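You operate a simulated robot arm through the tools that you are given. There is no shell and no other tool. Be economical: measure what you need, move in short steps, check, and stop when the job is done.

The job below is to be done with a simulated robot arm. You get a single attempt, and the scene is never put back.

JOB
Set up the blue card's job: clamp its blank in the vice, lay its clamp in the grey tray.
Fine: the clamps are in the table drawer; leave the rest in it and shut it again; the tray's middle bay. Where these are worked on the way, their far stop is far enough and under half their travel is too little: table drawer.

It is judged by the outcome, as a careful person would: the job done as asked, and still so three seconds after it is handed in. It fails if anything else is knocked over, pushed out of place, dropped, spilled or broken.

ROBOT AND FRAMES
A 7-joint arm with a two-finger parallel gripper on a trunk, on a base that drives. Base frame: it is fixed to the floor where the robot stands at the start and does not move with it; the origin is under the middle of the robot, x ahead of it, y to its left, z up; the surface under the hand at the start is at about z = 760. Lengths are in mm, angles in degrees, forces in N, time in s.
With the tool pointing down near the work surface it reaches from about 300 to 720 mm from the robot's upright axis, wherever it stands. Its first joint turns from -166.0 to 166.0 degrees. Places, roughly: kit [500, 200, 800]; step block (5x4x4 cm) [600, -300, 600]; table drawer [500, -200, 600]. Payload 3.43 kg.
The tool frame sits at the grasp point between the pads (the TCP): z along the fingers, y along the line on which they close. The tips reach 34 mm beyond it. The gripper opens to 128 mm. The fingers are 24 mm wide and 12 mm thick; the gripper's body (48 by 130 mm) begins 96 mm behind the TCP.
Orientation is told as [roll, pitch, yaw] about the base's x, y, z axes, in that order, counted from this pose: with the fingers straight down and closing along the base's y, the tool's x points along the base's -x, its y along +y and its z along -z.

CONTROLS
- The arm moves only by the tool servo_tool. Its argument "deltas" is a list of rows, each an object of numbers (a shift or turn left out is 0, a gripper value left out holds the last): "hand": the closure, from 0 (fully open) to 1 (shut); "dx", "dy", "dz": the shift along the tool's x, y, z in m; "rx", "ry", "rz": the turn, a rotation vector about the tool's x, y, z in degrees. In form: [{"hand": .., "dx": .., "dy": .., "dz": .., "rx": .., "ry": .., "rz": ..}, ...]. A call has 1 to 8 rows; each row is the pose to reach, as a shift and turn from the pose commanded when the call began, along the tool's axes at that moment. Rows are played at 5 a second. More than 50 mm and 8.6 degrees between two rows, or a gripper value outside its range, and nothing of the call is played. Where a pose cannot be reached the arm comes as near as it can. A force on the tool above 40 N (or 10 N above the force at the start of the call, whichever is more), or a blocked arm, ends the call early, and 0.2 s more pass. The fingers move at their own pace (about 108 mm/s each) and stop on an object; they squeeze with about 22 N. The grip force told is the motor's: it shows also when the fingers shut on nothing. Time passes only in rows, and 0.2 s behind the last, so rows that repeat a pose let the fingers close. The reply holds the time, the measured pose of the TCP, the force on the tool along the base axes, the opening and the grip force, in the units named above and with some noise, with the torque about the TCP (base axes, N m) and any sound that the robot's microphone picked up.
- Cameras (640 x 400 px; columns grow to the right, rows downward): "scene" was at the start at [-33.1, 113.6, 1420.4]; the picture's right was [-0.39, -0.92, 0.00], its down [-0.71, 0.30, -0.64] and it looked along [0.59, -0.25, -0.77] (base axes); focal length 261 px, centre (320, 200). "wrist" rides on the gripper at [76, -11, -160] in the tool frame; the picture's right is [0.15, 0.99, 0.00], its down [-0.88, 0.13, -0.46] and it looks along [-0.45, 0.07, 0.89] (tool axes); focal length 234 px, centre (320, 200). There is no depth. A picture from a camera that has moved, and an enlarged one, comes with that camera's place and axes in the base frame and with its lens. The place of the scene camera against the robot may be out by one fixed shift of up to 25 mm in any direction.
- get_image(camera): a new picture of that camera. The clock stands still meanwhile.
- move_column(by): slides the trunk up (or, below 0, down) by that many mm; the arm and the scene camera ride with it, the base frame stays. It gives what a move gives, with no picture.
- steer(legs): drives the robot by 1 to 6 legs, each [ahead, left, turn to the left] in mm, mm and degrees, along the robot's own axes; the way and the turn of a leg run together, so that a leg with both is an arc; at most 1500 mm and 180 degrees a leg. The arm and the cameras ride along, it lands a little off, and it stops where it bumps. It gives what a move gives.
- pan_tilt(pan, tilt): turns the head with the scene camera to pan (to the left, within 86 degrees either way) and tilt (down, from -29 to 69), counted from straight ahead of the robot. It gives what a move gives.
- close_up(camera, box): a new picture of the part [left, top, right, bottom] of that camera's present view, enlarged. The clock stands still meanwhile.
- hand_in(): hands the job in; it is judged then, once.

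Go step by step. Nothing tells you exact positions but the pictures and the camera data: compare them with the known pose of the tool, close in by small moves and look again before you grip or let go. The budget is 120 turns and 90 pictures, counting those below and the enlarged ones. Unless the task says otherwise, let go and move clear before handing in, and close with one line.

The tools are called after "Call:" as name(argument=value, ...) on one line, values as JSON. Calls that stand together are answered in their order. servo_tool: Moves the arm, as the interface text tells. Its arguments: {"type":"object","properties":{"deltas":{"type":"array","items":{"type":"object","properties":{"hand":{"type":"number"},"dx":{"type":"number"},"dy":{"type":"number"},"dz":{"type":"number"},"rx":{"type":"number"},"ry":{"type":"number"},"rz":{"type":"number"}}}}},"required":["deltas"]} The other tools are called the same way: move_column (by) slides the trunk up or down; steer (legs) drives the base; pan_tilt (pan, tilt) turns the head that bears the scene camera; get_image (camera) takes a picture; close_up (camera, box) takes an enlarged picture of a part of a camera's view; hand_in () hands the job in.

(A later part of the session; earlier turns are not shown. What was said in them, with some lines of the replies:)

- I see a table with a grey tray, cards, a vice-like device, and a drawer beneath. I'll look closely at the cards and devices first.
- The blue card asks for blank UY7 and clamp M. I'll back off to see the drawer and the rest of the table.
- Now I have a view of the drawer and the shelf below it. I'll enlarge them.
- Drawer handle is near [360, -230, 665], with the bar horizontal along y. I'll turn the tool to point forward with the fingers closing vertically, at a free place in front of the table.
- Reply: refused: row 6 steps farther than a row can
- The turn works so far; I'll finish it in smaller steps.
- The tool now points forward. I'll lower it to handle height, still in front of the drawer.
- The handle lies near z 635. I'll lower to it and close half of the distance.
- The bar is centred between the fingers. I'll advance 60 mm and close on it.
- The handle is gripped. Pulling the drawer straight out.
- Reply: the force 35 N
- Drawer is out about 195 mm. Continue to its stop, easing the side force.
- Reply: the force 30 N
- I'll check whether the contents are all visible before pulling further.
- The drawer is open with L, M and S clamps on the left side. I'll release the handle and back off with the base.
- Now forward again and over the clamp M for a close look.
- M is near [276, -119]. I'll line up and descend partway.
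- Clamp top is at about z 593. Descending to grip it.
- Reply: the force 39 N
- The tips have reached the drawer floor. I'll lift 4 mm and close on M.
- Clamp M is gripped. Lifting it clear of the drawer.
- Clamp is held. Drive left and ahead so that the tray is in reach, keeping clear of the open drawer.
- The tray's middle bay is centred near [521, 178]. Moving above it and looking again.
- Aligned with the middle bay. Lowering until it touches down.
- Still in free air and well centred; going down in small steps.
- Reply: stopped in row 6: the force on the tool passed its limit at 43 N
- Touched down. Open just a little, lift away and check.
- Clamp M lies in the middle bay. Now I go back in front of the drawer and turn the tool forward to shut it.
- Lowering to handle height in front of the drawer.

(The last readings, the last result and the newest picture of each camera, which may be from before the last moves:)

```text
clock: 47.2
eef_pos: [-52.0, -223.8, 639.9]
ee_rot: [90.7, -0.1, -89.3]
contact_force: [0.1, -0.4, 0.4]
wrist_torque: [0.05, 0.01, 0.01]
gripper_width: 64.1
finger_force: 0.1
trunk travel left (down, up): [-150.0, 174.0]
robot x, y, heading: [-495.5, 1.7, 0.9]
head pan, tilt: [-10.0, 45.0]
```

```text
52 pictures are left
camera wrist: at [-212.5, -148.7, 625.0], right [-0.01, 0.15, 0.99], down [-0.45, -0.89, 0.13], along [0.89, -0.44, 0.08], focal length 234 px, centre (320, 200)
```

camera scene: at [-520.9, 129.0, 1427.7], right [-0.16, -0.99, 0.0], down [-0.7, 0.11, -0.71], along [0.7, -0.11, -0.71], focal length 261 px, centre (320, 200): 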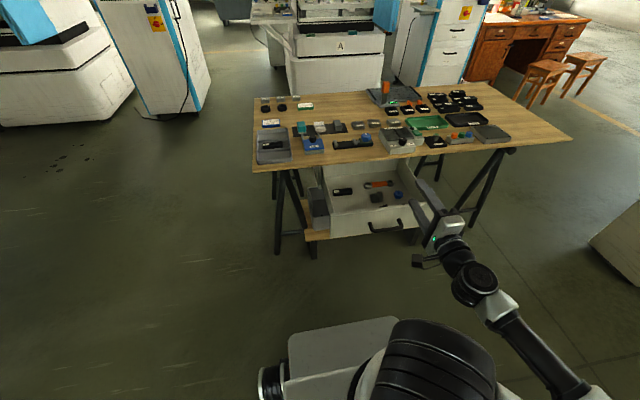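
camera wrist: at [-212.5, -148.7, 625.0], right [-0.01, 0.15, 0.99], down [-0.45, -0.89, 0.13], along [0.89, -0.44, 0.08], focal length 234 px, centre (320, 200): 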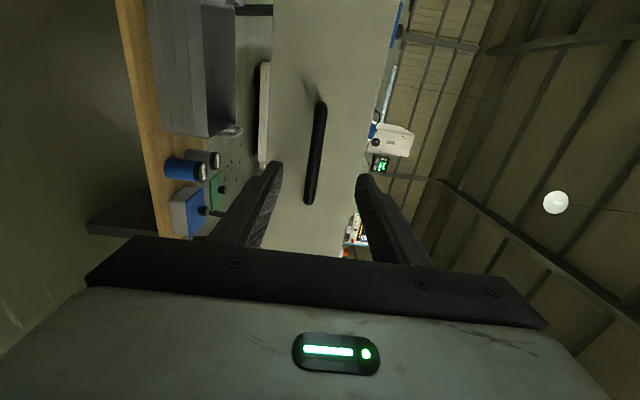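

The bar is centred. Drive in, grip the bar and push.

Call:
servo_tool(deltas=[{"dz": -0.015, "dy": -0.002}, {"dz": -0.03, "dy": -0.003}])

Call:
steer(legs=[[140, 0, 0]])

Call:
servo_tool(deltas=[{"hand": 1}, {"hand": 1}, {"hand": 1}])

Call:
get_image(camera="wrist")

```text
clock: 47.8
eef_pos: [-82.3, -222.0, 633.0]
ee_rot: [90.7, -0.1, -89.3]
contact_force: [0.4, 0.3, -0.2]
wrist_torque: [0.0, -0.01, 0.01]
gripper_width: 64.0
finger_force: 0.0
trunk travel left (down, up): [-150.0, 174.0]
robot x, y, heading: [-494.6, -1.0, 0.5]
head pan, tilt: [-10.0, 45.0]
```

```text
clock: 49.2
eef_pos: [59.4, -220.9, 633.4]
ee_rot: [90.8, -0.1, -89.2]
contact_force: [0.6, 0.5, 0.9]
wrist_torque: [0.0, -0.01, 0.03]
gripper_width: 64.0
finger_force: 0.1
trunk travel left (down, up): [-150.0, 174.0]
robot x, y, heading: [-351.7, 0.8, 0.6]
head pan, tilt: [-10.0, 45.0]
```

```text
clock: 50.0
eef_pos: [60.1, -219.5, 634.9]
ee_rot: [90.8, -0.1, -89.1]
contact_force: [1.0, 0.1, 8.7]
wrist_torque: [0.23, -0.15, 0.11]
gripper_width: 15.7
finger_force: 45.0
trunk travel left (down, up): [-150.0, 174.0]
robot x, y, heading: [-357.1, 0.4, 0.9]
head pan, tilt: [-10.0, 45.0]
```

```text
51 pictures are left
camera wrist: at [-101.7, -146.2, 620.9], right [-0.02, 0.15, 0.99], down [-0.45, -0.89, 0.13], along [0.89, -0.44, 0.08], focal length 234 px, centre (320, 200)
```

wrist: 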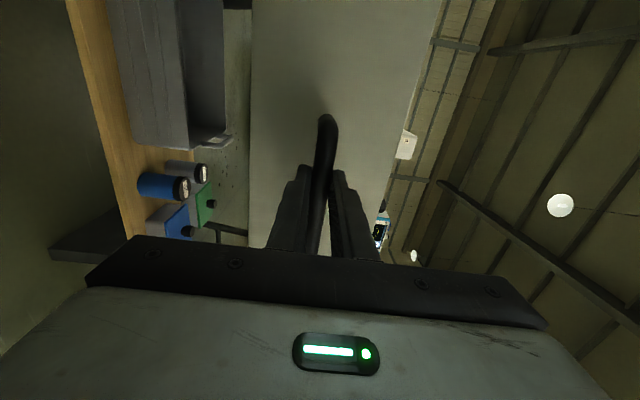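

Gripped again. Pushing the drawer in, compensating the small tool tilt.

Call:
servo_tool(deltas=[{"dz": 0.02, "dx": -0.0003, "dy": -0.0003}, {"dz": 0.045, "dx": -0.0006, "dy": -0.0006}, {"dz": 0.07, "dx": -0.001, "dy": -0.001}, {"dz": 0.095, "dx": -0.0013, "dy": -0.0013}, {"dz": 0.12, "dx": -0.0017, "dy": -0.0017}, {"dz": 0.145, "dx": -0.002, "dy": -0.002}, {"dz": 0.17, "dx": -0.0024, "dy": -0.0024}, {"dz": 0.195, "dx": -0.0027, "dy": -0.0027}])

Call:
servo_tool(deltas=[{"dz": 0.02, "dx": -0.0003, "dy": -0.0003}, {"dz": 0.04, "dx": -0.0006, "dy": -0.0006}, {"dz": 0.06, "dx": -0.001, "dy": -0.001}, {"dz": 0.075, "dx": -0.0012, "dy": -0.0012}, {"dz": 0.085, "dx": -0.0014, "dy": -0.0014}, {"dz": 0.092, "dx": -0.0014, "dy": -0.0014}, {"dz": 0.1, "dx": -0.0014, "dy": -0.0014}])

Call:
get_image(camera="scene")

```text
clock: 51.8
eef_pos: [254.2, -220.0, 635.0]
ee_rot: [91.2, -0.2, -89.3]
contact_force: [0.7, 2.8, 23.7]
wrist_torque: [0.14, -0.41, 1.23]
gripper_width: 15.6
finger_force: 44.9
trunk travel left (down, up): [-150.0, 174.0]
robot x, y, heading: [-354.1, 3.2, 0.7]
head pan, tilt: [-10.0, 45.0]
```

```text
clock: 53.3
eef_pos: [346.2, -219.7, 633.8]
ee_rot: [91.2, -0.2, -89.2]
contact_force: [-20.8, 5.0, 14.5]
wrist_torque: [0.33, -0.3, 0.16]
gripper_width: 15.6
finger_force: 44.6
trunk travel left (down, up): [-150.0, 174.0]
robot x, y, heading: [-354.9, 3.1, 0.6]
head pan, tilt: [-10.0, 45.0]
stopped in row 7: the force on the tool passed its limit at 43 N (the readings are from after the stop); the commanded pose is now the measured one
```

```text
50 pictures are left
camera scene: at [-382.2, 131.4, 1427.3], right [-0.16, -0.99, 0.0], down [-0.7, 0.11, -0.71], along [0.7, -0.11, -0.71], focal length 261 px, centre (320, 200)
```

scene: 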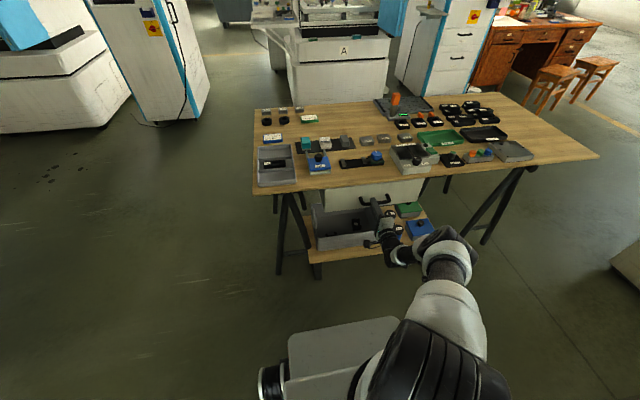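

The drawer is shut. Release, back off, raise and turn the tool down again.

Call:
servo_tool(deltas=[{"hand": 0.5}, {"hand": 0.5}, {"hand": 0.5}])

Call:
steer(legs=[[-250, 0, 0]])

Call:
servo_tool(deltas=[{"dy": 0.045}, {"dy": 0.09}, {"dy": 0.135}, {"dy": 0.18}, {"dy": 0.225, "rx": 8.3}, {"dy": 0.27, "rx": 16.6}, {"dy": 0.31, "rx": 24.9}, {"dy": 0.35, "rx": 33.2}])

Call:
servo_tool(deltas=[{"rx": 8.3}, {"rx": 16.6}, {"rx": 24.9}, {"rx": 33.2}, {"rx": 41.5}, {"rx": 49.8}, {"rx": 58, "ry": 0.2}])

Call:
close_up(camera="scene", box=[240, 80, 440, 205])

```text
clock: 54.1
eef_pos: [347.9, -221.1, 631.5]
ee_rot: [90.8, -0.1, -89.4]
contact_force: [-0.1, 0.3, 0.0]
wrist_torque: [0.0, -0.01, -0.01]
gripper_width: 63.9
finger_force: 0.0
trunk travel left (down, up): [-150.0, 174.0]
robot x, y, heading: [-356.5, 2.5, 0.9]
head pan, tilt: [-10.0, 45.0]
```

```text
clock: 55.9
eef_pos: [102.1, -219.0, 632.1]
ee_rot: [90.8, -0.2, -89.0]
contact_force: [0.4, -0.3, 1.0]
wrist_torque: [0.01, -0.01, 0.0]
gripper_width: 64.0
finger_force: 0.1
trunk travel left (down, up): [-150.0, 174.0]
robot x, y, heading: [-603.0, -1.0, 1.3]
head pan, tilt: [-10.0, 45.0]
```

```text
clock: 57.7
eef_pos: [98.4, -218.5, 979.8]
ee_rot: [57.7, -0.1, -88.9]
contact_force: [0.5, -0.1, 1.0]
wrist_torque: [0.0, 0.0, -0.01]
gripper_width: 64.1
finger_force: 0.0
trunk travel left (down, up): [-150.0, 174.0]
robot x, y, heading: [-602.9, 0.0, 1.4]
head pan, tilt: [-10.0, 45.0]
```

```text
clock: 59.3
eef_pos: [81.3, -213.4, 978.4]
ee_rot: [-0.6, 0.0, -88.9]
contact_force: [0.0, -0.1, 0.2]
wrist_torque: [-0.02, -0.08, 0.0]
gripper_width: 63.9
finger_force: 0.0
out of reach, approached as far as the arm can: row 7
trunk travel left (down, up): [-150.0, 174.0]
robot x, y, heading: [-598.7, -0.8, 1.1]
head pan, tilt: [-10.0, 45.0]
```

```text
3.20 times, centred on (340, 142) of scene
camera zoom: at [-628.6, 126.8, 1427.6], right [-0.16, -0.99, 0.0], down [-0.7, 0.11, -0.71], along [0.7, -0.11, -0.71], focal length 835 px, centre (256, 384)
```

zoom: 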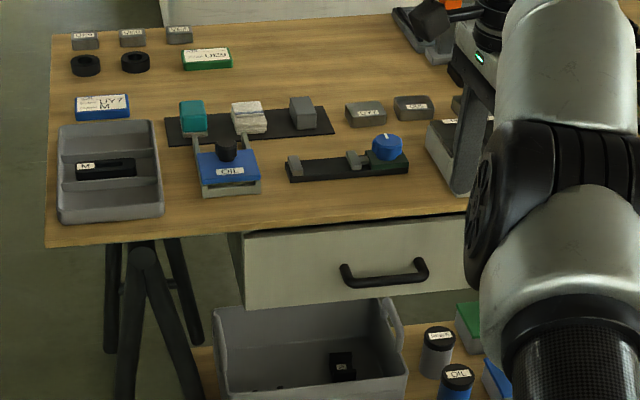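

Drawer shut and clamp in place. Drive forward to bring the blank UY7 and vice in reach.

Call:
steer(legs=[[540, -60, -1]])

Call:
get_image(camera="wrist")

```text
clock: 62.4
eef_pos: [602.9, -281.8, 977.0]
ee_rot: [-0.4, 0.0, -89.7]
contact_force: [0.3, 0.3, 0.0]
wrist_torque: [0.01, -0.01, -0.03]
gripper_width: 63.8
finger_force: 0.1
trunk travel left (down, up): [-150.0, 174.0]
robot x, y, heading: [-74.5, -60.7, 0.4]
head pan, tilt: [-10.0, 45.0]
```

```text
48 pictures are left
camera wrist: at [591.1, -206.6, 1138.0], right [0.99, 0.15, -0.01], down [0.14, -0.88, 0.45], along [0.06, -0.45, -0.89], focal length 234 px, centre (320, 200)
```

wrist: 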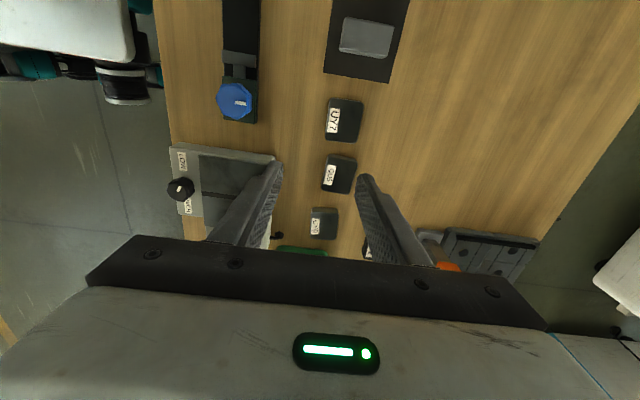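

UY7 is near [630, -253]. Move over it and look closer.

Call:
servo_tool(deltas=[{"hand": 0.25, "dy": 0.014, "dx": 0.015}, {"dy": 0.027, "dx": 0.029}, {"dy": 0.027, "dx": 0.029, "dz": 0.045}, {"dy": 0.027, "dx": 0.029, "dz": 0.09}, {"dy": 0.027, "dx": 0.029, "dz": 0.12}])

Call:
get_image(camera="wrist")

```text
clock: 63.6
eef_pos: [625.2, -253.0, 858.3]
ee_rot: [-0.3, 0.1, -89.8]
contact_force: [0.4, -0.1, 0.2]
wrist_torque: [-0.02, 0.01, 0.0]
gripper_width: 96.1
finger_force: 0.1
out of reach, approached as far as the arm can: row 1, 2, 3, 4, 5
trunk travel left (down, up): [-150.0, 174.0]
robot x, y, heading: [-80.8, -59.4, 0.0]
head pan, tilt: [-10.0, 45.0]
```

```text
47 pictures are left
camera wrist: at [614.0, -175.9, 1018.5], right [0.99, 0.15, -0.01], down [0.14, -0.88, 0.45], along [0.06, -0.45, -0.89], focal length 234 px, centre (320, 200)
```

wrist: 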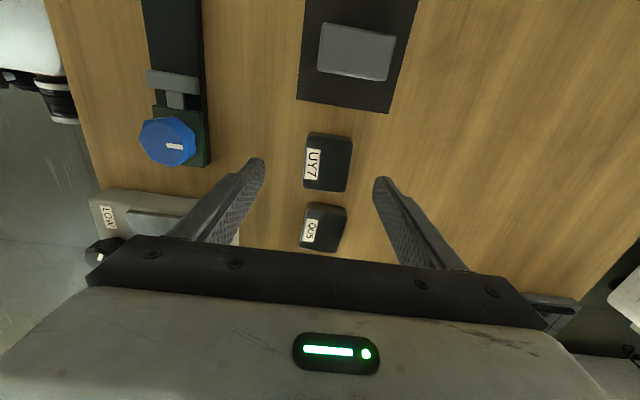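

The blank is centred near [634, -252]; the arm is at its reach limit, so I draw the arm back and drive up 90 mm.

Call:
servo_tool(deltas=[{"dy": -0.04, "dz": -0.02}, {"dy": -0.08, "dz": -0.03}])

Call:
steer(legs=[[90, 0, 0]])

Call:
get_image(camera="wrist")

```text
clock: 64.2
eef_pos: [546.0, -250.7, 888.7]
ee_rot: [-0.2, 0.1, -89.8]
contact_force: [-0.1, 0.0, 0.5]
wrist_torque: [0.01, -0.01, 0.0]
gripper_width: 95.9
finger_force: 0.1
trunk travel left (down, up): [-150.0, 174.0]
robot x, y, heading: [-74.9, -59.9, 0.2]
head pan, tilt: [-10.0, 45.0]
```

```text
clock: 65.3
eef_pos: [636.1, -250.6, 888.2]
ee_rot: [-0.4, 0.0, -89.9]
contact_force: [0.0, 0.4, 0.3]
wrist_torque: [-0.03, -0.02, -0.03]
gripper_width: 96.1
finger_force: 0.0
trunk travel left (down, up): [-150.0, 174.0]
robot x, y, heading: [16.4, -57.9, 0.0]
head pan, tilt: [-10.0, 45.0]
```

```text
46 pictures are left
camera wrist: at [625.2, -175.1, 1047.5], right [0.99, 0.15, -0.01], down [0.13, -0.88, 0.45], along [0.06, -0.45, -0.89], focal length 234 px, centre (320, 200)
```

wrist: 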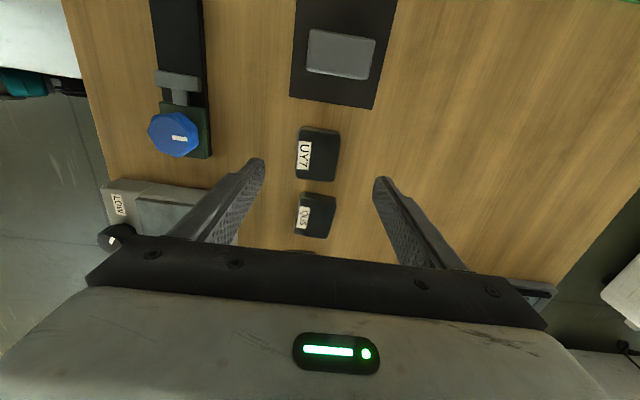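

Descend onto the blank.

Call:
servo_tool(deltas=[{"dy": -0.002, "dz": 0.03}, {"dy": -0.002, "dz": 0.06}, {"dy": -0.002, "dz": 0.075}, {"dy": -0.002, "dz": 0.085}])

Call:
get_image(camera="wrist")

```text
clock: 66.3
eef_pos: [635.5, -251.6, 802.3]
ee_rot: [-0.4, 0.0, -90.0]
contact_force: [0.1, 0.5, 0.6]
wrist_torque: [0.01, -0.04, 0.0]
gripper_width: 95.8
finger_force: 0.2
trunk travel left (down, up): [-150.0, 174.0]
robot x, y, heading: [13.6, -57.2, -0.2]
head pan, tilt: [-10.0, 45.0]
```

```text
45 pictures are left
camera wrist: at [624.3, -174.9, 962.3], right [0.99, 0.15, -0.01], down [0.14, -0.88, 0.45], along [0.06, -0.45, -0.89], focal length 234 px, centre (320, 200)
```

wrist: 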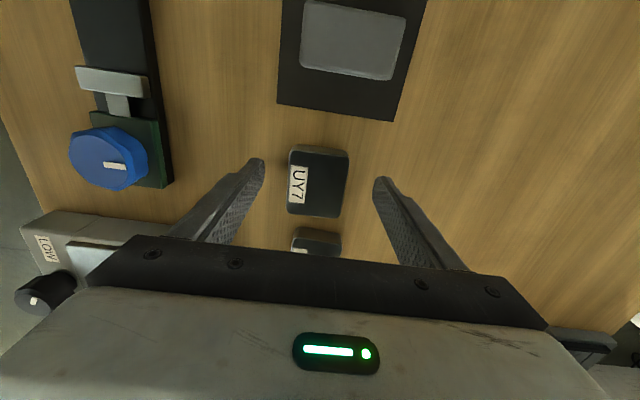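

Aligned. Closing on the blank and lifting slightly.

Call:
servo_tool(deltas=[{"hand": 1}, {"hand": 1}, {"hand": 1}, {"dz": -0.03}, {"dz": -0.075}, {"dz": -0.12}])

Call:
get_image(camera="wrist")

```text
clock: 67.7
eef_pos: [634.0, -247.9, 924.4]
ee_rot: [-0.4, 0.1, -89.9]
contact_force: [-0.8, 0.1, -4.7]
wrist_torque: [0.07, 0.04, 0.02]
gripper_width: 49.8
finger_force: 21.9
trunk travel left (down, up): [-150.0, 174.0]
robot x, y, heading: [12.7, -59.0, -0.1]
head pan, tilt: [-10.0, 45.0]
```

```text
44 pictures are left
camera wrist: at [622.8, -172.2, 1085.5], right [0.99, 0.15, -0.01], down [0.13, -0.88, 0.45], along [0.06, -0.45, -0.89], focal length 234 px, centre (320, 200)
```

wrist: 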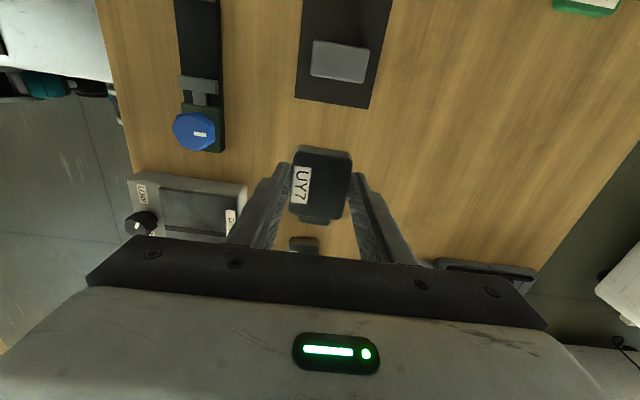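

The blank is held. Move toward the vice and take a look from above it.

Call:
servo_tool(deltas=[{"dy": -0.04, "dx": 0.01}, {"dy": -0.08, "dx": 0.02}, {"dy": -0.12, "dx": 0.03}, {"dy": -0.149, "dx": 0.03}, {"dy": -0.149, "dx": 0.03}])

Call:
get_image(camera="wrist")

Call:
pan_tilt(pan=-30, tilt=55)

Call:
get_image(camera="scene")

```text
clock: 68.9
eef_pos: [484.1, -220.9, 922.6]
ee_rot: [-0.3, -0.1, -89.9]
contact_force: [-0.9, -0.1, -4.9]
wrist_torque: [0.02, -0.01, 0.03]
gripper_width: 49.6
finger_force: 22.1
trunk travel left (down, up): [-150.0, 174.0]
robot x, y, heading: [14.7, -56.9, 0.1]
head pan, tilt: [-10.0, 45.0]
```

```text
43 pictures are left
camera wrist: at [473.4, -145.6, 1082.8], right [0.99, 0.15, -0.01], down [0.13, -0.88, 0.45], along [0.06, -0.45, -0.89], focal length 234 px, centre (320, 200)
```

wrist: 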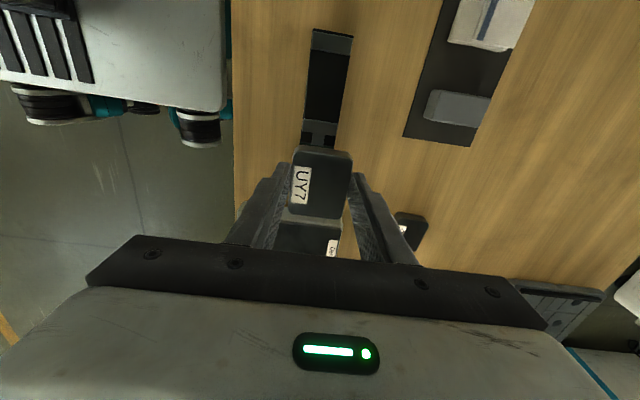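

```text
clock: 69.8
eef_pos: [485.5, -222.1, 922.6]
ee_rot: [-0.3, 0.0, -89.9]
contact_force: [-0.8, -0.7, -4.7]
wrist_torque: [0.02, 0.01, 0.01]
gripper_width: 49.4
finger_force: 21.7
trunk travel left (down, up): [-150.0, 174.0]
robot x, y, heading: [12.0, -58.4, 0.0]
head pan, tilt: [-30.0, 55.0]
```

```text
42 pictures are left
camera scene: at [-28.5, 48.6, 1414.1], right [-0.5, -0.87, 0.0], down [-0.71, 0.41, -0.57], along [0.5, -0.29, -0.82], focal length 261 px, centre (320, 200)
```

scene: 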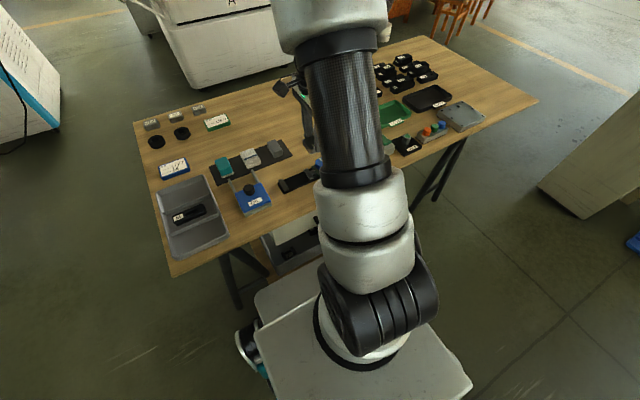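

The vice gap is about y -115 to -191, centre x 481; the blank is 58 mm along y. Moving above it and lowering partway.

Call:
servo_tool(deltas=[{"dy": -0.003, "dx": 0.036}, {"dy": -0.003, "dx": 0.072}, {"dy": -0.003, "dx": 0.072, "dz": 0.03}, {"dy": -0.003, "dx": 0.072, "dz": 0.055}, {"dy": -0.003, "dx": 0.072, "dz": 0.055}])

Call:
get_image(camera="wrist")

Call:
close_up(camera="scene", box=[200, 110, 360, 210])

```text
clock: 71.0
eef_pos: [483.4, -150.7, 867.6]
ee_rot: [-0.4, 0.0, -90.0]
contact_force: [-0.7, -0.2, -4.2]
wrist_torque: [0.01, 0.02, 0.02]
gripper_width: 49.4
finger_force: 22.1
trunk travel left (down, up): [-150.0, 174.0]
robot x, y, heading: [12.8, -61.1, -0.0]
head pan, tilt: [-30.0, 55.0]
```

```text
41 pictures are left
camera wrist: at [471.0, -75.3, 1027.0], right [0.99, 0.15, -0.01], down [0.13, -0.88, 0.45], along [0.06, -0.45, -0.89], focal length 234 px, centre (320, 200)
```

wrist: 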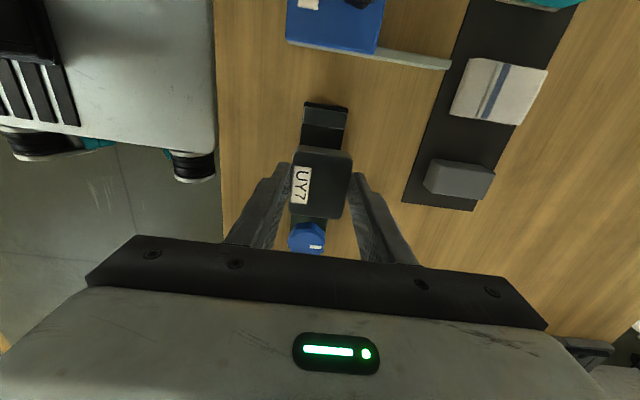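

```text
4.00 times, centred on (280, 160) of scene
camera zoom: at [-28.5, 48.6, 1414.1], right [-0.5, -0.87, 0.0], down [-0.71, 0.41, -0.57], along [0.5, -0.29, -0.82], focal length 1044 px, centre (480, 360)
```

zoom: 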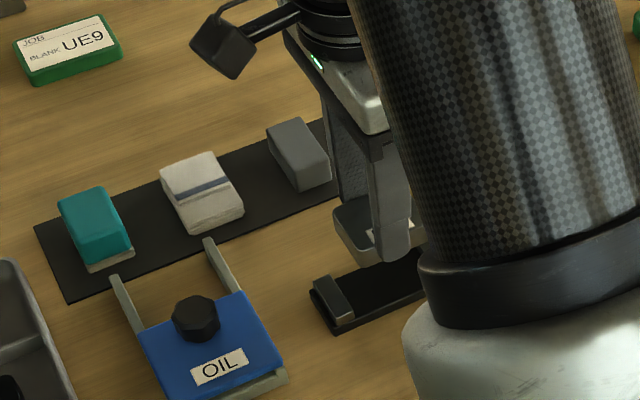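

Well aligned; shifting 2 mm and lowering between the jaws.

Call:
servo_tool(deltas=[{"dy": -0.002, "dz": 0.02}, {"dy": -0.002, "dx": -0.001, "dz": 0.035}, {"dy": -0.002, "dx": -0.001, "dz": 0.042}])

Call:
get_image(camera="wrist")

Call:
close_up(camera="scene", box=[260, 140, 340, 190])

```text
clock: 71.8
eef_pos: [481.8, -151.6, 827.7]
ee_rot: [-0.4, -0.1, -89.8]
contact_force: [0.6, 1.0, -4.9]
wrist_torque: [0.01, -0.01, 0.0]
gripper_width: 50.0
finger_force: 21.7
trunk travel left (down, up): [-150.0, 174.0]
robot x, y, heading: [16.4, -57.9, -0.1]
head pan, tilt: [-30.0, 55.0]
```

```text
39 pictures are left
camera wrist: at [470.4, -75.6, 987.0], right [0.99, 0.15, -0.01], down [0.13, -0.88, 0.45], along [0.06, -0.45, -0.89], focal length 234 px, centre (320, 200)
```

wrist: 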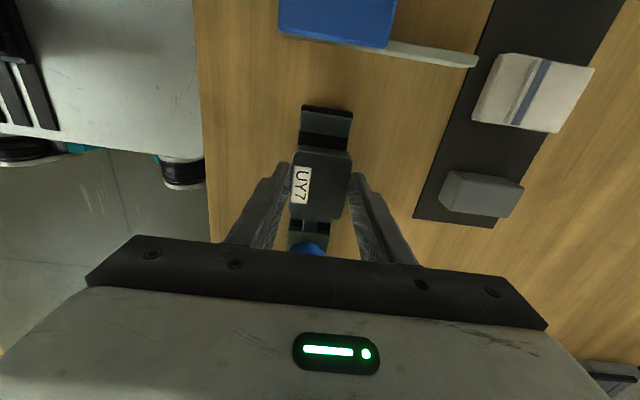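

```text
8.00 times, centred on (300, 165) of scene
camera zoom: at [-28.5, 48.6, 1414.1], right [-0.5, -0.87, 0.0], down [-0.71, 0.41, -0.57], along [0.5, -0.29, -0.82], focal length 2088 px, centre (480, 480)
```

zoom: 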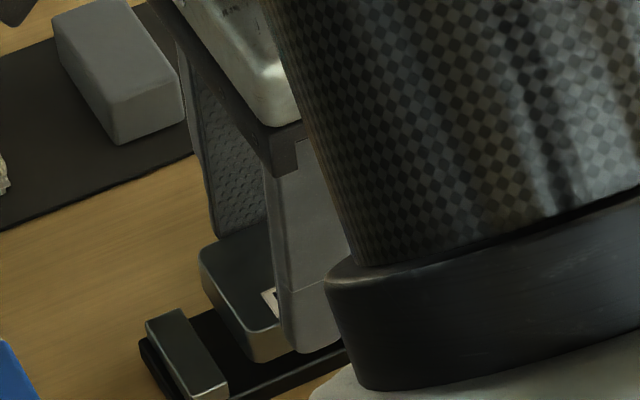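

Clearances look fine on both sides. Lowering to touch the bed.

Call:
servo_tool(deltas=[{"dx": 0.002, "dz": 0.004}, {"dx": 0.002, "dz": 0.008}, {"dx": 0.002, "dz": 0.011}, {"dx": 0.002, "dz": 0.014}, {"dx": 0.002, "dz": 0.017}, {"dx": 0.002, "dz": 0.02}, {"dx": 0.002, "dz": 0.023}])

Call:
get_image(camera="wrist")

```text
clock: 73.3
eef_pos: [479.7, -147.8, 804.6]
ee_rot: [-0.2, 0.0, -90.0]
contact_force: [0.4, -2.5, 17.5]
wrist_torque: [-0.06, -0.15, -0.02]
gripper_width: 49.7
finger_force: 21.8
trunk travel left (down, up): [-150.0, 174.0]
robot x, y, heading: [10.8, -58.1, -0.0]
head pan, tilt: [-30.0, 55.0]
```

```text
37 pictures are left
camera wrist: at [468.5, -72.1, 964.5], right [0.99, 0.15, 0.0], down [0.13, -0.88, 0.46], along [0.06, -0.45, -0.89], focal length 234 px, centre (320, 200)
```

wrist: 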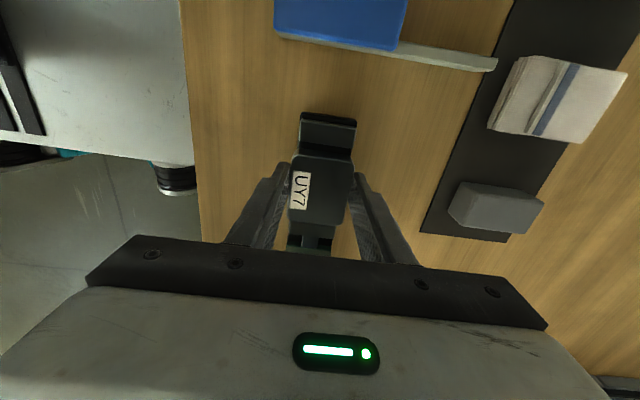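

Blank has touched down between the jaws. Release and lift, then look.

Call:
servo_tool(deltas=[{"dz": -0.001, "hand": 0.45}, {"dz": -0.001, "hand": 0.45}, {"dz": -0.02}, {"dz": -0.06}, {"dz": -0.1}, {"dz": -0.14}])

Call:
servo_tool(deltas=[{"dx": 0.03, "dz": -0.01}, {"dx": 0.06, "dz": -0.02}])

Call:
close_up(camera="wrist", box=[230, 60, 470, 260])

```text
clock: 74.8
eef_pos: [480.1, -151.0, 942.9]
ee_rot: [-0.4, 0.2, -89.9]
contact_force: [-0.3, -0.6, 0.0]
wrist_torque: [-0.01, 0.03, -0.01]
gripper_width: 70.5
finger_force: 0.2
trunk travel left (down, up): [-150.0, 174.0]
robot x, y, heading: [12.6, -61.4, -0.2]
head pan, tilt: [-30.0, 55.0]
```

```text
clock: 75.3
eef_pos: [481.4, -86.8, 962.6]
ee_rot: [-0.4, 0.0, -89.8]
contact_force: [-0.7, -0.4, 0.6]
wrist_torque: [-0.01, -0.01, 0.0]
gripper_width: 70.2
finger_force: 0.1
trunk travel left (down, up): [-150.0, 174.0]
robot x, y, heading: [13.5, -56.6, -0.1]
head pan, tilt: [-30.0, 55.0]
```

```text
2.00 times, centred on (350, 160) of wrist
camera zoom: at [469.7, -11.4, 1122.4], right [0.99, 0.15, -0.01], down [0.13, -0.88, 0.45], along [0.06, -0.45, -0.89], focal length 468 px, centre (260, 280)
```

zoom: 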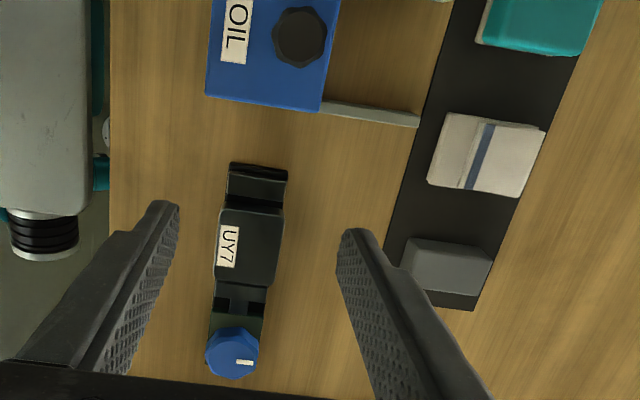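

The blank sits between the jaws; the knob's pointer faces away from the robot. I go over the knob near [480, -245].

Call:
servo_tool(deltas=[{"dx": -0.04}, {"dx": -0.08}, {"dx": -0.12}, {"dx": -0.157}, {"dx": -0.157, "dz": 0.04}, {"dx": -0.157, "dz": 0.075}])

Call:
get_image(camera="wrist")

Call:
get_image(camera="scene")

```text
clock: 76.8
eef_pos: [479.6, -245.1, 887.1]
ee_rot: [-0.3, 0.0, -89.9]
contact_force: [-0.6, -0.9, 0.9]
wrist_torque: [0.0, -0.04, -0.01]
gripper_width: 70.5
finger_force: 0.1
trunk travel left (down, up): [-150.0, 174.0]
robot x, y, heading: [11.7, -61.2, -0.2]
head pan, tilt: [-30.0, 55.0]
```

```text
35 pictures are left
camera wrist: at [467.8, -169.8, 1046.1], right [0.99, 0.15, -0.01], down [0.13, -0.88, 0.45], along [0.06, -0.45, -0.89], focal length 234 px, centre (320, 200)
```

wrist: 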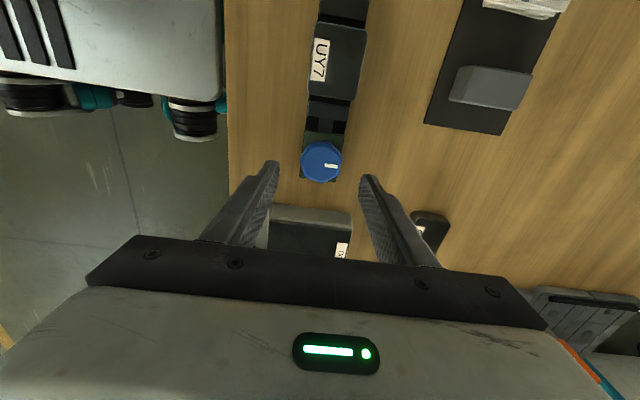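

```text
34 pictures are left
camera scene: at [-28.9, 48.7, 1414.1], right [-0.5, -0.87, 0.0], down [-0.71, 0.41, -0.57], along [0.5, -0.29, -0.82], focal length 261 px, centre (320, 200)
```

scene: 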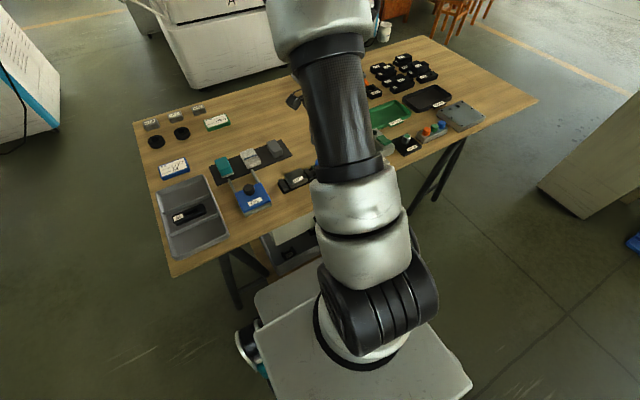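

Knob centre ≈ [479.5, -247], top about z 800. Descend and close on it.

Call:
servo_tool(deltas=[{"dx": -0.002, "dz": 0.035}, {"dx": -0.002, "dz": 0.06}, {"dx": -0.002, "dz": 0.069}, {"dx": -0.002, "dz": 0.069, "hand": 1}, {"dx": -0.002, "dz": 0.069, "hand": 1}, {"dx": -0.002, "dz": 0.069, "hand": 1}])

Call:
close_up(camera="wrist", box=[220, 0, 460, 260])

```text
clock: 78.2
eef_pos: [480.5, -247.7, 819.7]
ee_rot: [-0.5, 0.1, -89.8]
contact_force: [0.7, -0.3, -6.4]
wrist_torque: [0.23, -0.68, -0.02]
gripper_width: 43.9
finger_force: 44.5
trunk travel left (down, up): [-150.0, 174.0]
robot x, y, heading: [11.5, -59.1, 0.3]
head pan, tilt: [-30.0, 55.0]
```

```text
1.54 times, centred on (340, 130) of wrist
camera zoom: at [469.0, -171.7, 979.6], right [0.99, 0.15, -0.01], down [0.13, -0.88, 0.45], along [0.06, -0.45, -0.89], focal length 360 px, centre (289, 308)
```

zoom: 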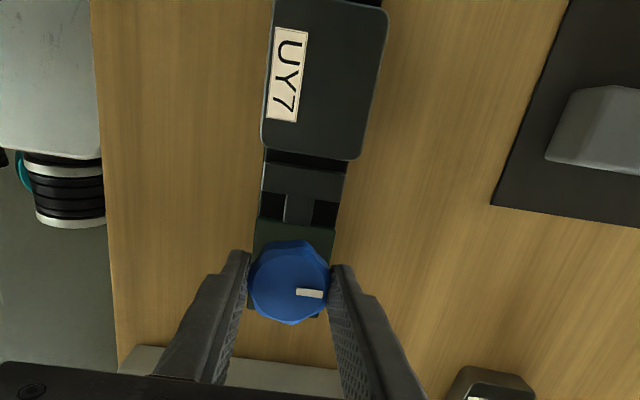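

Knob gripped. Turning it clockwise (seen from above) about 64° and watching the jaw.

Call:
servo_tool(deltas=[{"rz": 8}, {"rz": 16}, {"rz": 24}, {"rz": 32}, {"rz": 40}, {"rz": 48}, {"rz": 56}, {"rz": 64}])

Call:
get_image(camera="wrist")

```text
clock: 80.0
eef_pos: [481.8, -247.2, 821.3]
ee_rot: [-0.2, -0.3, -154.0]
contact_force: [10.2, -1.1, 1.3]
wrist_torque: [-0.07, 0.45, 0.02]
gripper_width: 43.6
finger_force: 44.8
trunk travel left (down, up): [-150.0, 174.0]
robot x, y, heading: [12.6, -59.0, -0.2]
head pan, tilt: [-30.0, 55.0]
```

```text
32 pictures are left
camera wrist: at [544.3, -204.6, 979.2], right [0.56, -0.83, 0.0], down [-0.73, -0.5, 0.46], along [-0.38, -0.26, -0.89], focal length 234 px, centre (320, 200)
```

wrist: 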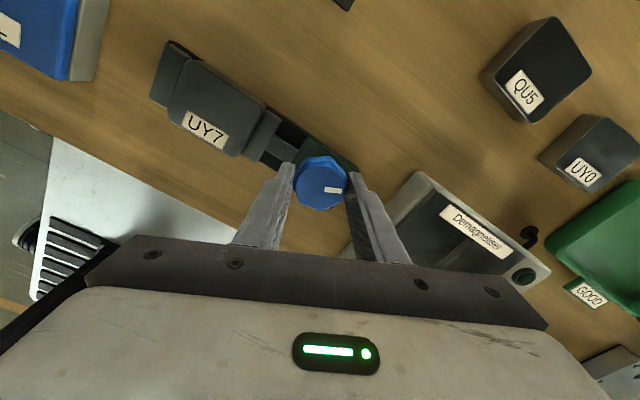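

The jaw has advanced to the blank. I'll turn further until it tightens.

Call:
servo_tool(deltas=[{"rz": 6}, {"rz": 12}, {"rz": 18}, {"rz": 24}])

Call:
close_up(camera="wrist", box=[130, 0, 410, 220])

```text
clock: 81.0
eef_pos: [481.2, -247.9, 819.8]
ee_rot: [0.1, -0.2, -178.1]
contact_force: [14.4, -6.3, 4.2]
wrist_torque: [-0.27, -0.23, -0.01]
gripper_width: 43.7
finger_force: 44.6
trunk travel left (down, up): [-150.0, 174.0]
robot x, y, heading: [10.4, -58.0, 0.1]
head pan, tilt: [-30.0, 55.0]
```

```text
1.82 times, centred on (270, 110) of wrist
camera zoom: at [556.3, -234.4, 979.2], right [0.18, -0.98, 0.0], down [-0.87, -0.16, 0.46], along [-0.45, -0.08, -0.89], focal length 426 px, centre (411, 364)
```

zoom: 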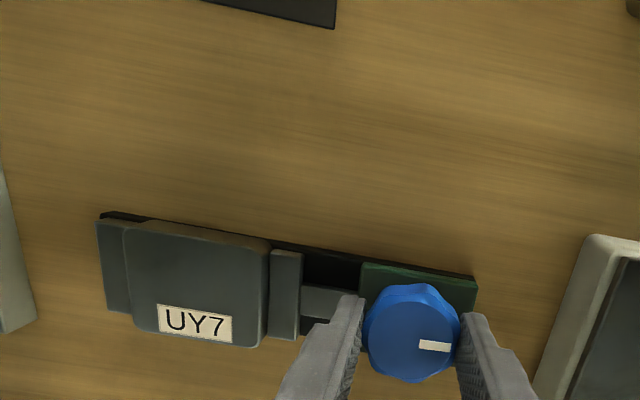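

Nearly closed; continue turning in small steps.

Call:
servo_tool(deltas=[{"rz": 7}, {"rz": 14}, {"rz": 21}, {"rz": 28}])

Call:
close_up(camera="wrist", box=[130, 0, 410, 220])

```text
clock: 82.0
eef_pos: [481.6, -249.2, 820.4]
ee_rot: [0.3, 0.0, 154.0]
contact_force: [14.6, -11.8, 17.2]
wrist_torque: [-0.05, 0.35, 0.02]
gripper_width: 43.7
finger_force: 44.7
trunk travel left (down, up): [-150.0, 174.0]
robot x, y, heading: [15.4, -60.4, 0.2]
head pan, tilt: [-30.0, 55.0]
```

```text
1.82 times, centred on (270, 110) of wrist
camera zoom: at [553.7, -271.8, 979.2], right [-0.3, -0.95, 0.0], down [-0.85, 0.27, 0.46], along [-0.44, 0.14, -0.89], focal length 426 px, centre (411, 364)
```

zoom: 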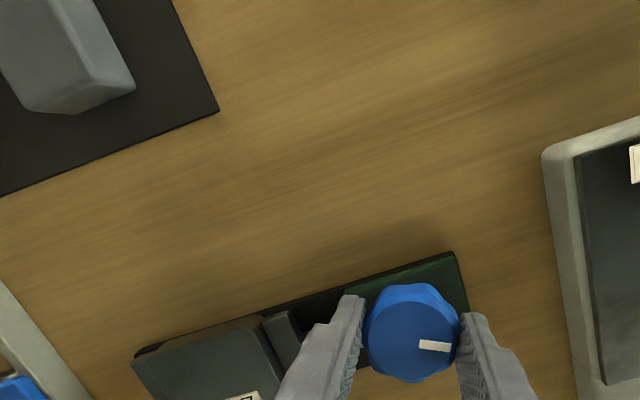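

Still turning freely, so on until it bites.

Call:
servo_tool(deltas=[{"rz": 6}, {"rz": 12}, {"rz": 18}, {"rz": 24}, {"rz": 30}])

Call:
get_image(camera="wrist")

```text
clock: 83.2
eef_pos: [479.9, -249.3, 818.7]
ee_rot: [0.3, 0.1, 124.0]
contact_force: [14.7, -15.5, 12.9]
wrist_torque: [-0.94, -0.6, 0.07]
gripper_width: 43.6
finger_force: 44.3
trunk travel left (down, up): [-150.0, 174.0]
robot x, y, heading: [10.8, -55.6, 0.2]
head pan, tilt: [-30.0, 55.0]
```

```text
29 pictures are left
camera wrist: at [531.9, -305.0, 979.3], right [-0.74, -0.67, 0.01], down [-0.6, 0.66, 0.46], along [-0.31, 0.33, -0.89], focal length 234 px, centre (320, 200)
```

wrist: 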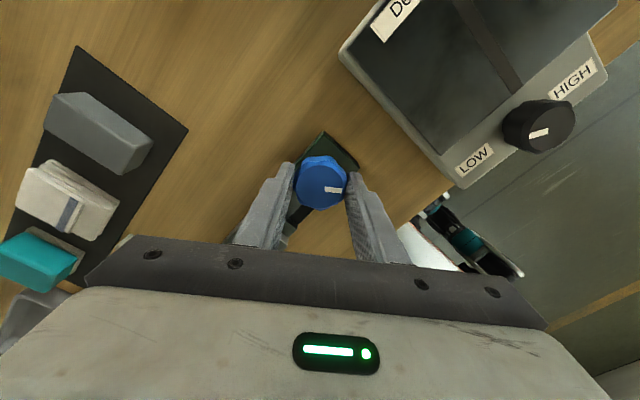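

I'll check the vice from the scene camera.

Call:
close_up(camera="scene", box=[250, 140, 350, 202])

```text
6.40 times, centred on (300, 171) of scene
camera zoom: at [-28.8, 48.0, 1414.1], right [-0.5, -0.87, 0.0], down [-0.71, 0.41, -0.57], along [0.5, -0.29, -0.82], focal length 1671 px, centre (448, 386)
```

zoom: 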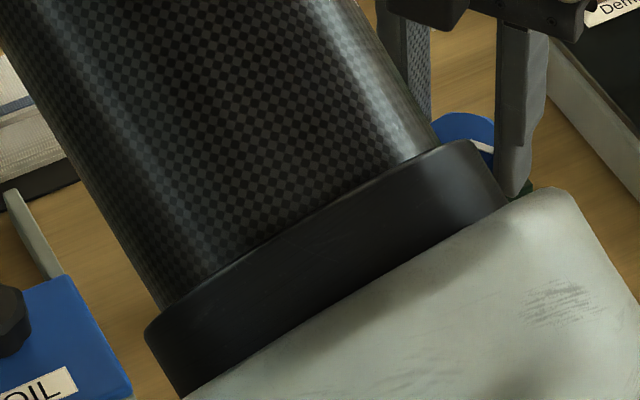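

Occluded; I'll release the knob, lift and look from above.

Call:
servo_tool(deltas=[{"hand": 0.55}, {"hand": 0.55}, {"dz": -0.04}, {"dz": -0.08}, {"dz": -0.12, "rz": -8}, {"dz": -0.14, "rz": -16}, {"dz": -0.14, "rz": -24}, {"dz": -0.14, "rz": -32}])

Call:
servo_tool(deltas=[{"rz": -8}, {"rz": -16}, {"rz": -24}, {"rz": -32}, {"rz": -40}, {"rz": -48}, {"rz": -56}, {"rz": -64}])

Call:
close_up(camera="wrist", box=[160, 30, 420, 230])

```text
clock: 85.0
eef_pos: [481.7, -248.7, 961.0]
ee_rot: [0.1, -0.4, 156.2]
contact_force: [-0.5, 0.4, -0.2]
wrist_torque: [0.0, -0.05, 0.0]
gripper_width: 57.4
finger_force: 0.1
trunk travel left (down, up): [-150.0, 174.0]
robot x, y, heading: [11.5, -58.8, 0.1]
head pan, tilt: [-30.0, 55.0]
```

```text
clock: 86.8
eef_pos: [481.3, -245.9, 961.0]
ee_rot: [-0.2, -0.2, -139.9]
contact_force: [0.5, -0.5, -0.5]
wrist_torque: [-0.03, 0.0, -0.02]
gripper_width: 57.4
finger_force: 0.1
trunk travel left (down, up): [-150.0, 174.0]
robot x, y, heading: [11.7, -59.7, 0.2]
head pan, tilt: [-30.0, 55.0]
```

```text
2.00 times, centred on (290, 130) of wrist
camera zoom: at [532.3, -189.2, 1118.8], right [0.75, -0.66, -0.01], down [-0.58, -0.67, 0.46], along [-0.31, -0.34, -0.89], focal length 468 px, centre (380, 340)
```

zoom: 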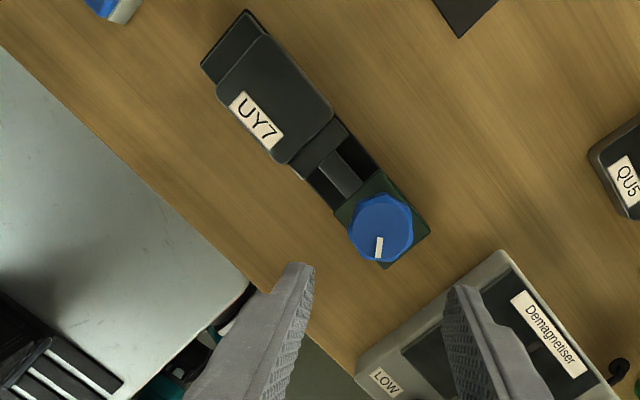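

The jaw bears on the blank, but I felt no tightening yet. I'll regrip the knob and turn it further clockwise until it stops.

Call:
servo_tool(deltas=[{"dz": 0.045}, {"dz": 0.09}, {"dz": 0.125}, {"dz": 0.141}, {"dz": 0.141, "hand": 1}, {"dz": 0.141, "hand": 1}, {"dz": 0.141, "hand": 1}])

Call:
servo_tool(deltas=[{"rz": 6}, {"rz": 12}, {"rz": 18}, {"rz": 24}, {"rz": 30}])

Call:
close_up(camera="wrist", box=[130, 0, 410, 220])

```text
clock: 88.3
eef_pos: [480.0, -248.1, 817.8]
ee_rot: [-0.1, -0.2, -139.8]
contact_force: [4.4, -5.3, -1.8]
wrist_torque: [-0.37, -0.81, 0.02]
gripper_width: 43.6
finger_force: 44.9
trunk travel left (down, up): [-150.0, 174.0]
robot x, y, heading: [12.0, -59.1, -0.2]
head pan, tilt: [-30.0, 55.0]
```

```text
clock: 89.5
eef_pos: [480.7, -249.8, 819.0]
ee_rot: [0.0, -0.4, -170.1]
contact_force: [5.8, -10.6, -0.5]
wrist_torque: [-0.33, 0.06, 0.66]
gripper_width: 43.6
finger_force: 45.4
trunk travel left (down, up): [-150.0, 174.0]
robot x, y, heading: [17.8, -60.4, 0.1]
head pan, tilt: [-30.0, 55.0]
```

```text
1.82 times, centred on (270, 110) of wrist
camera zoom: at [553.0, -224.4, 977.7], right [0.32, -0.95, 0.0], down [-0.84, -0.28, 0.46], along [-0.44, -0.14, -0.89], focal length 426 px, centre (411, 364)
```

zoom: 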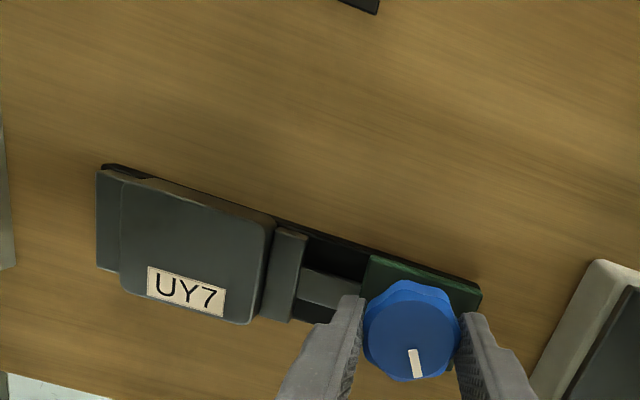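

Now there's a resisting torque of 0.66 N m: it bites. A little further to be firm.

Call:
servo_tool(deltas=[{"rz": 5}, {"rz": 10}, {"rz": 15}])

Call:
close_up(camera="wrist", box=[130, 0, 410, 220])

```text
clock: 90.3
eef_pos: [481.1, -248.5, 817.1]
ee_rot: [0.0, -0.4, 175.0]
contact_force: [5.4, -11.9, 1.9]
wrist_torque: [-0.27, -0.23, 0.64]
gripper_width: 43.4
finger_force: 44.8
trunk travel left (down, up): [-150.0, 174.0]
robot x, y, heading: [12.6, -59.0, 0.0]
head pan, tilt: [-30.0, 55.0]
```

```text
1.82 times, centred on (270, 110) of wrist
camera zoom: at [556.9, -243.9, 977.2], right [0.06, -1.0, 0.0], down [-0.89, -0.05, 0.46], along [-0.46, -0.03, -0.89], focal length 426 px, centre (411, 364)
```

zoom: 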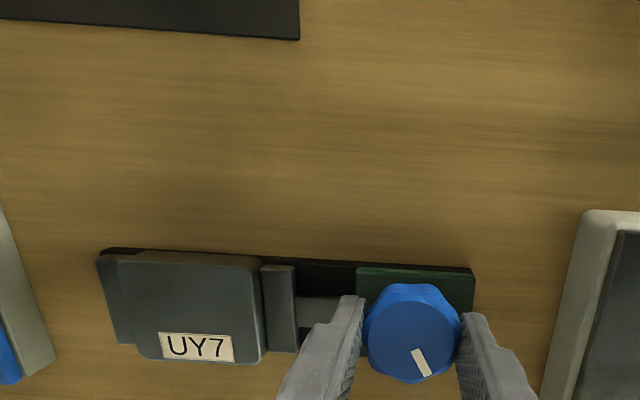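

The knob has stopped against the fingers slipping: the vice is tight. Release, lift clear and inspect everything.

Call:
servo_tool(deltas=[{"hand": 0.55}, {"hand": 0.55}, {"hand": 0.55}, {"dz": -0.04}, {"dz": -0.085}, {"dz": -0.13}, {"dz": -0.17}, {"dz": -0.2}])

Call:
close_up(camera="wrist", box=[130, 0, 450, 220])

Call:
steer(legs=[[-400, 0, 0]])

Call:
pan_tilt(pan=-10, tilt=45)

Call:
get_image(camera="scene")

Call:
close_up(camera="scene", box=[230, 90, 430, 215])

```text
clock: 92.2
eef_pos: [478.5, -245.5, 1018.9]
ee_rot: [0.0, -0.4, 175.0]
contact_force: [0.0, 0.5, 0.7]
wrist_torque: [0.03, 0.0, 0.02]
gripper_width: 57.7
finger_force: 0.0
trunk travel left (down, up): [-150.0, 174.0]
robot x, y, heading: [9.9, -56.7, -0.1]
head pan, tilt: [-30.0, 55.0]
```

```text
1.82 times, centred on (290, 110) of wrist
camera zoom: at [554.9, -241.6, 1179.0], right [0.06, -1.0, 0.0], down [-0.89, -0.05, 0.46], along [-0.46, -0.03, -0.89], focal length 426 px, centre (374, 364)
```

zoom: 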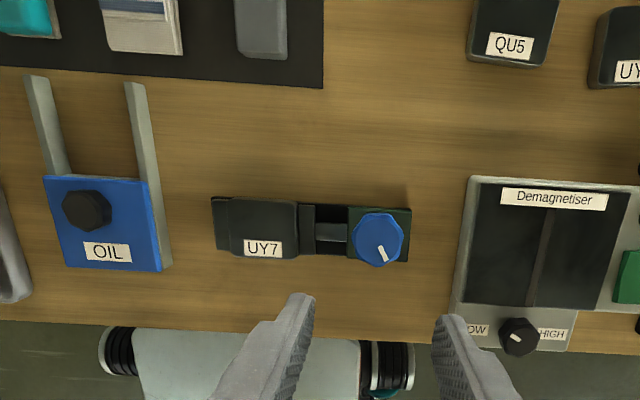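

```text
clock: 94.6
eef_pos: [78.9, -246.7, 1020.5]
ee_rot: [0.0, -0.4, 175.1]
contact_force: [0.1, -0.5, -0.3]
wrist_torque: [0.01, 0.02, 0.02]
gripper_width: 57.8
finger_force: 0.2
trunk travel left (down, up): [-150.0, 174.0]
robot x, y, heading: [-382.2, -58.1, -0.0]
head pan, tilt: [-30.0, 55.0]
```

```text
clock: 95.5
eef_pos: [79.7, -246.5, 1020.4]
ee_rot: [-0.1, -0.4, 175.1]
contact_force: [0.4, -0.1, 0.1]
wrist_torque: [0.01, -0.06, 0.0]
gripper_width: 57.3
finger_force: 0.1
trunk travel left (down, up): [-150.0, 174.0]
robot x, y, heading: [-385.6, -57.7, -0.1]
head pan, tilt: [-10.0, 45.0]
```

```text
23 pictures are left
camera scene: at [-410.2, 70.6, 1427.5], right [-0.17, -0.98, 0.0], down [-0.7, 0.12, -0.71], along [0.7, -0.12, -0.71], focal length 261 px, centre (320, 200)
```

scene: 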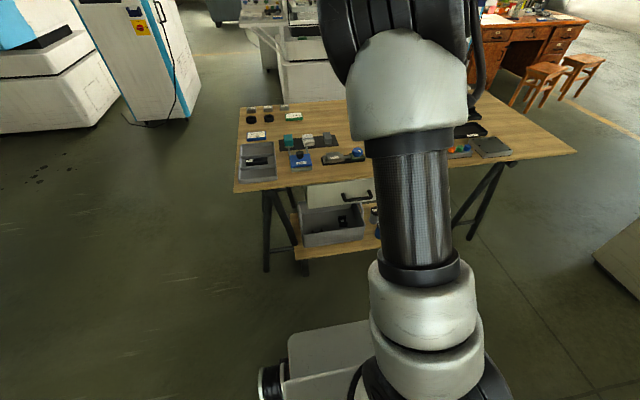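

```text
3.20 times, centred on (330, 152) of scene
camera zoom: at [-410.2, 70.6, 1427.5], right [-0.17, -0.98, 0.0], down [-0.7, 0.12, -0.71], along [0.7, -0.12, -0.71], focal length 835 px, centre (288, 352)
```

zoom: 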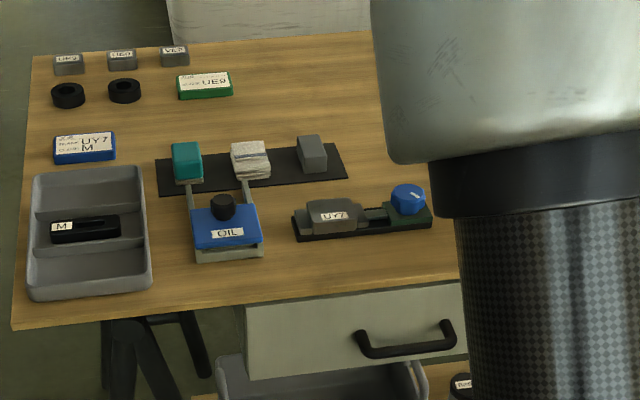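

Everything appears in place. One closer check on the tray clamp and drawer front.

Call:
close_up(camera="scene", box=[230, 135, 310, 185])

Call:
close_up(camera="scene", box=[295, 140, 385, 215])

```text
8.00 times, centred on (270, 160) of scene
camera zoom: at [-410.2, 70.6, 1427.5], right [-0.17, -0.98, 0.0], down [-0.7, 0.12, -0.71], along [0.7, -0.12, -0.71], focal length 2088 px, centre (720, 520)
```

zoom: 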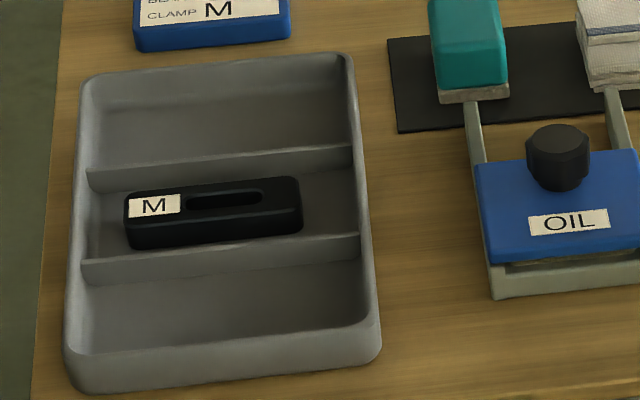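

```text
5.33 times, centred on (340, 178) of scene
camera zoom: at [-410.2, 70.6, 1427.5], right [-0.17, -0.98, 0.0], down [-0.7, 0.12, -0.71], along [0.7, -0.12, -0.71], focal length 1392 px, centre (213, 320)
```

zoom: 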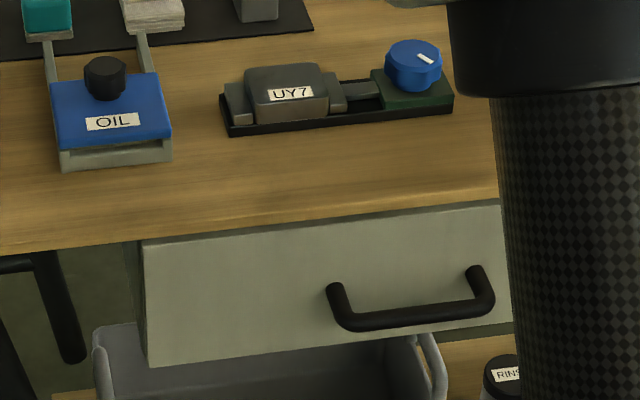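

Blank UY7 is clamped tight in the vice. Clamp M lies flat in the tray's middle bay, and the drawer is shut with the other clamps still in it. I'm handing in.

Call:
hand_in()

```text
The job is handed in.
```

The blue card's job is set up: blank UY7 is clamped tight in the vice, clamp M is in the grey tray's middle bay, and the drawer is shut with the other clamps still inside.
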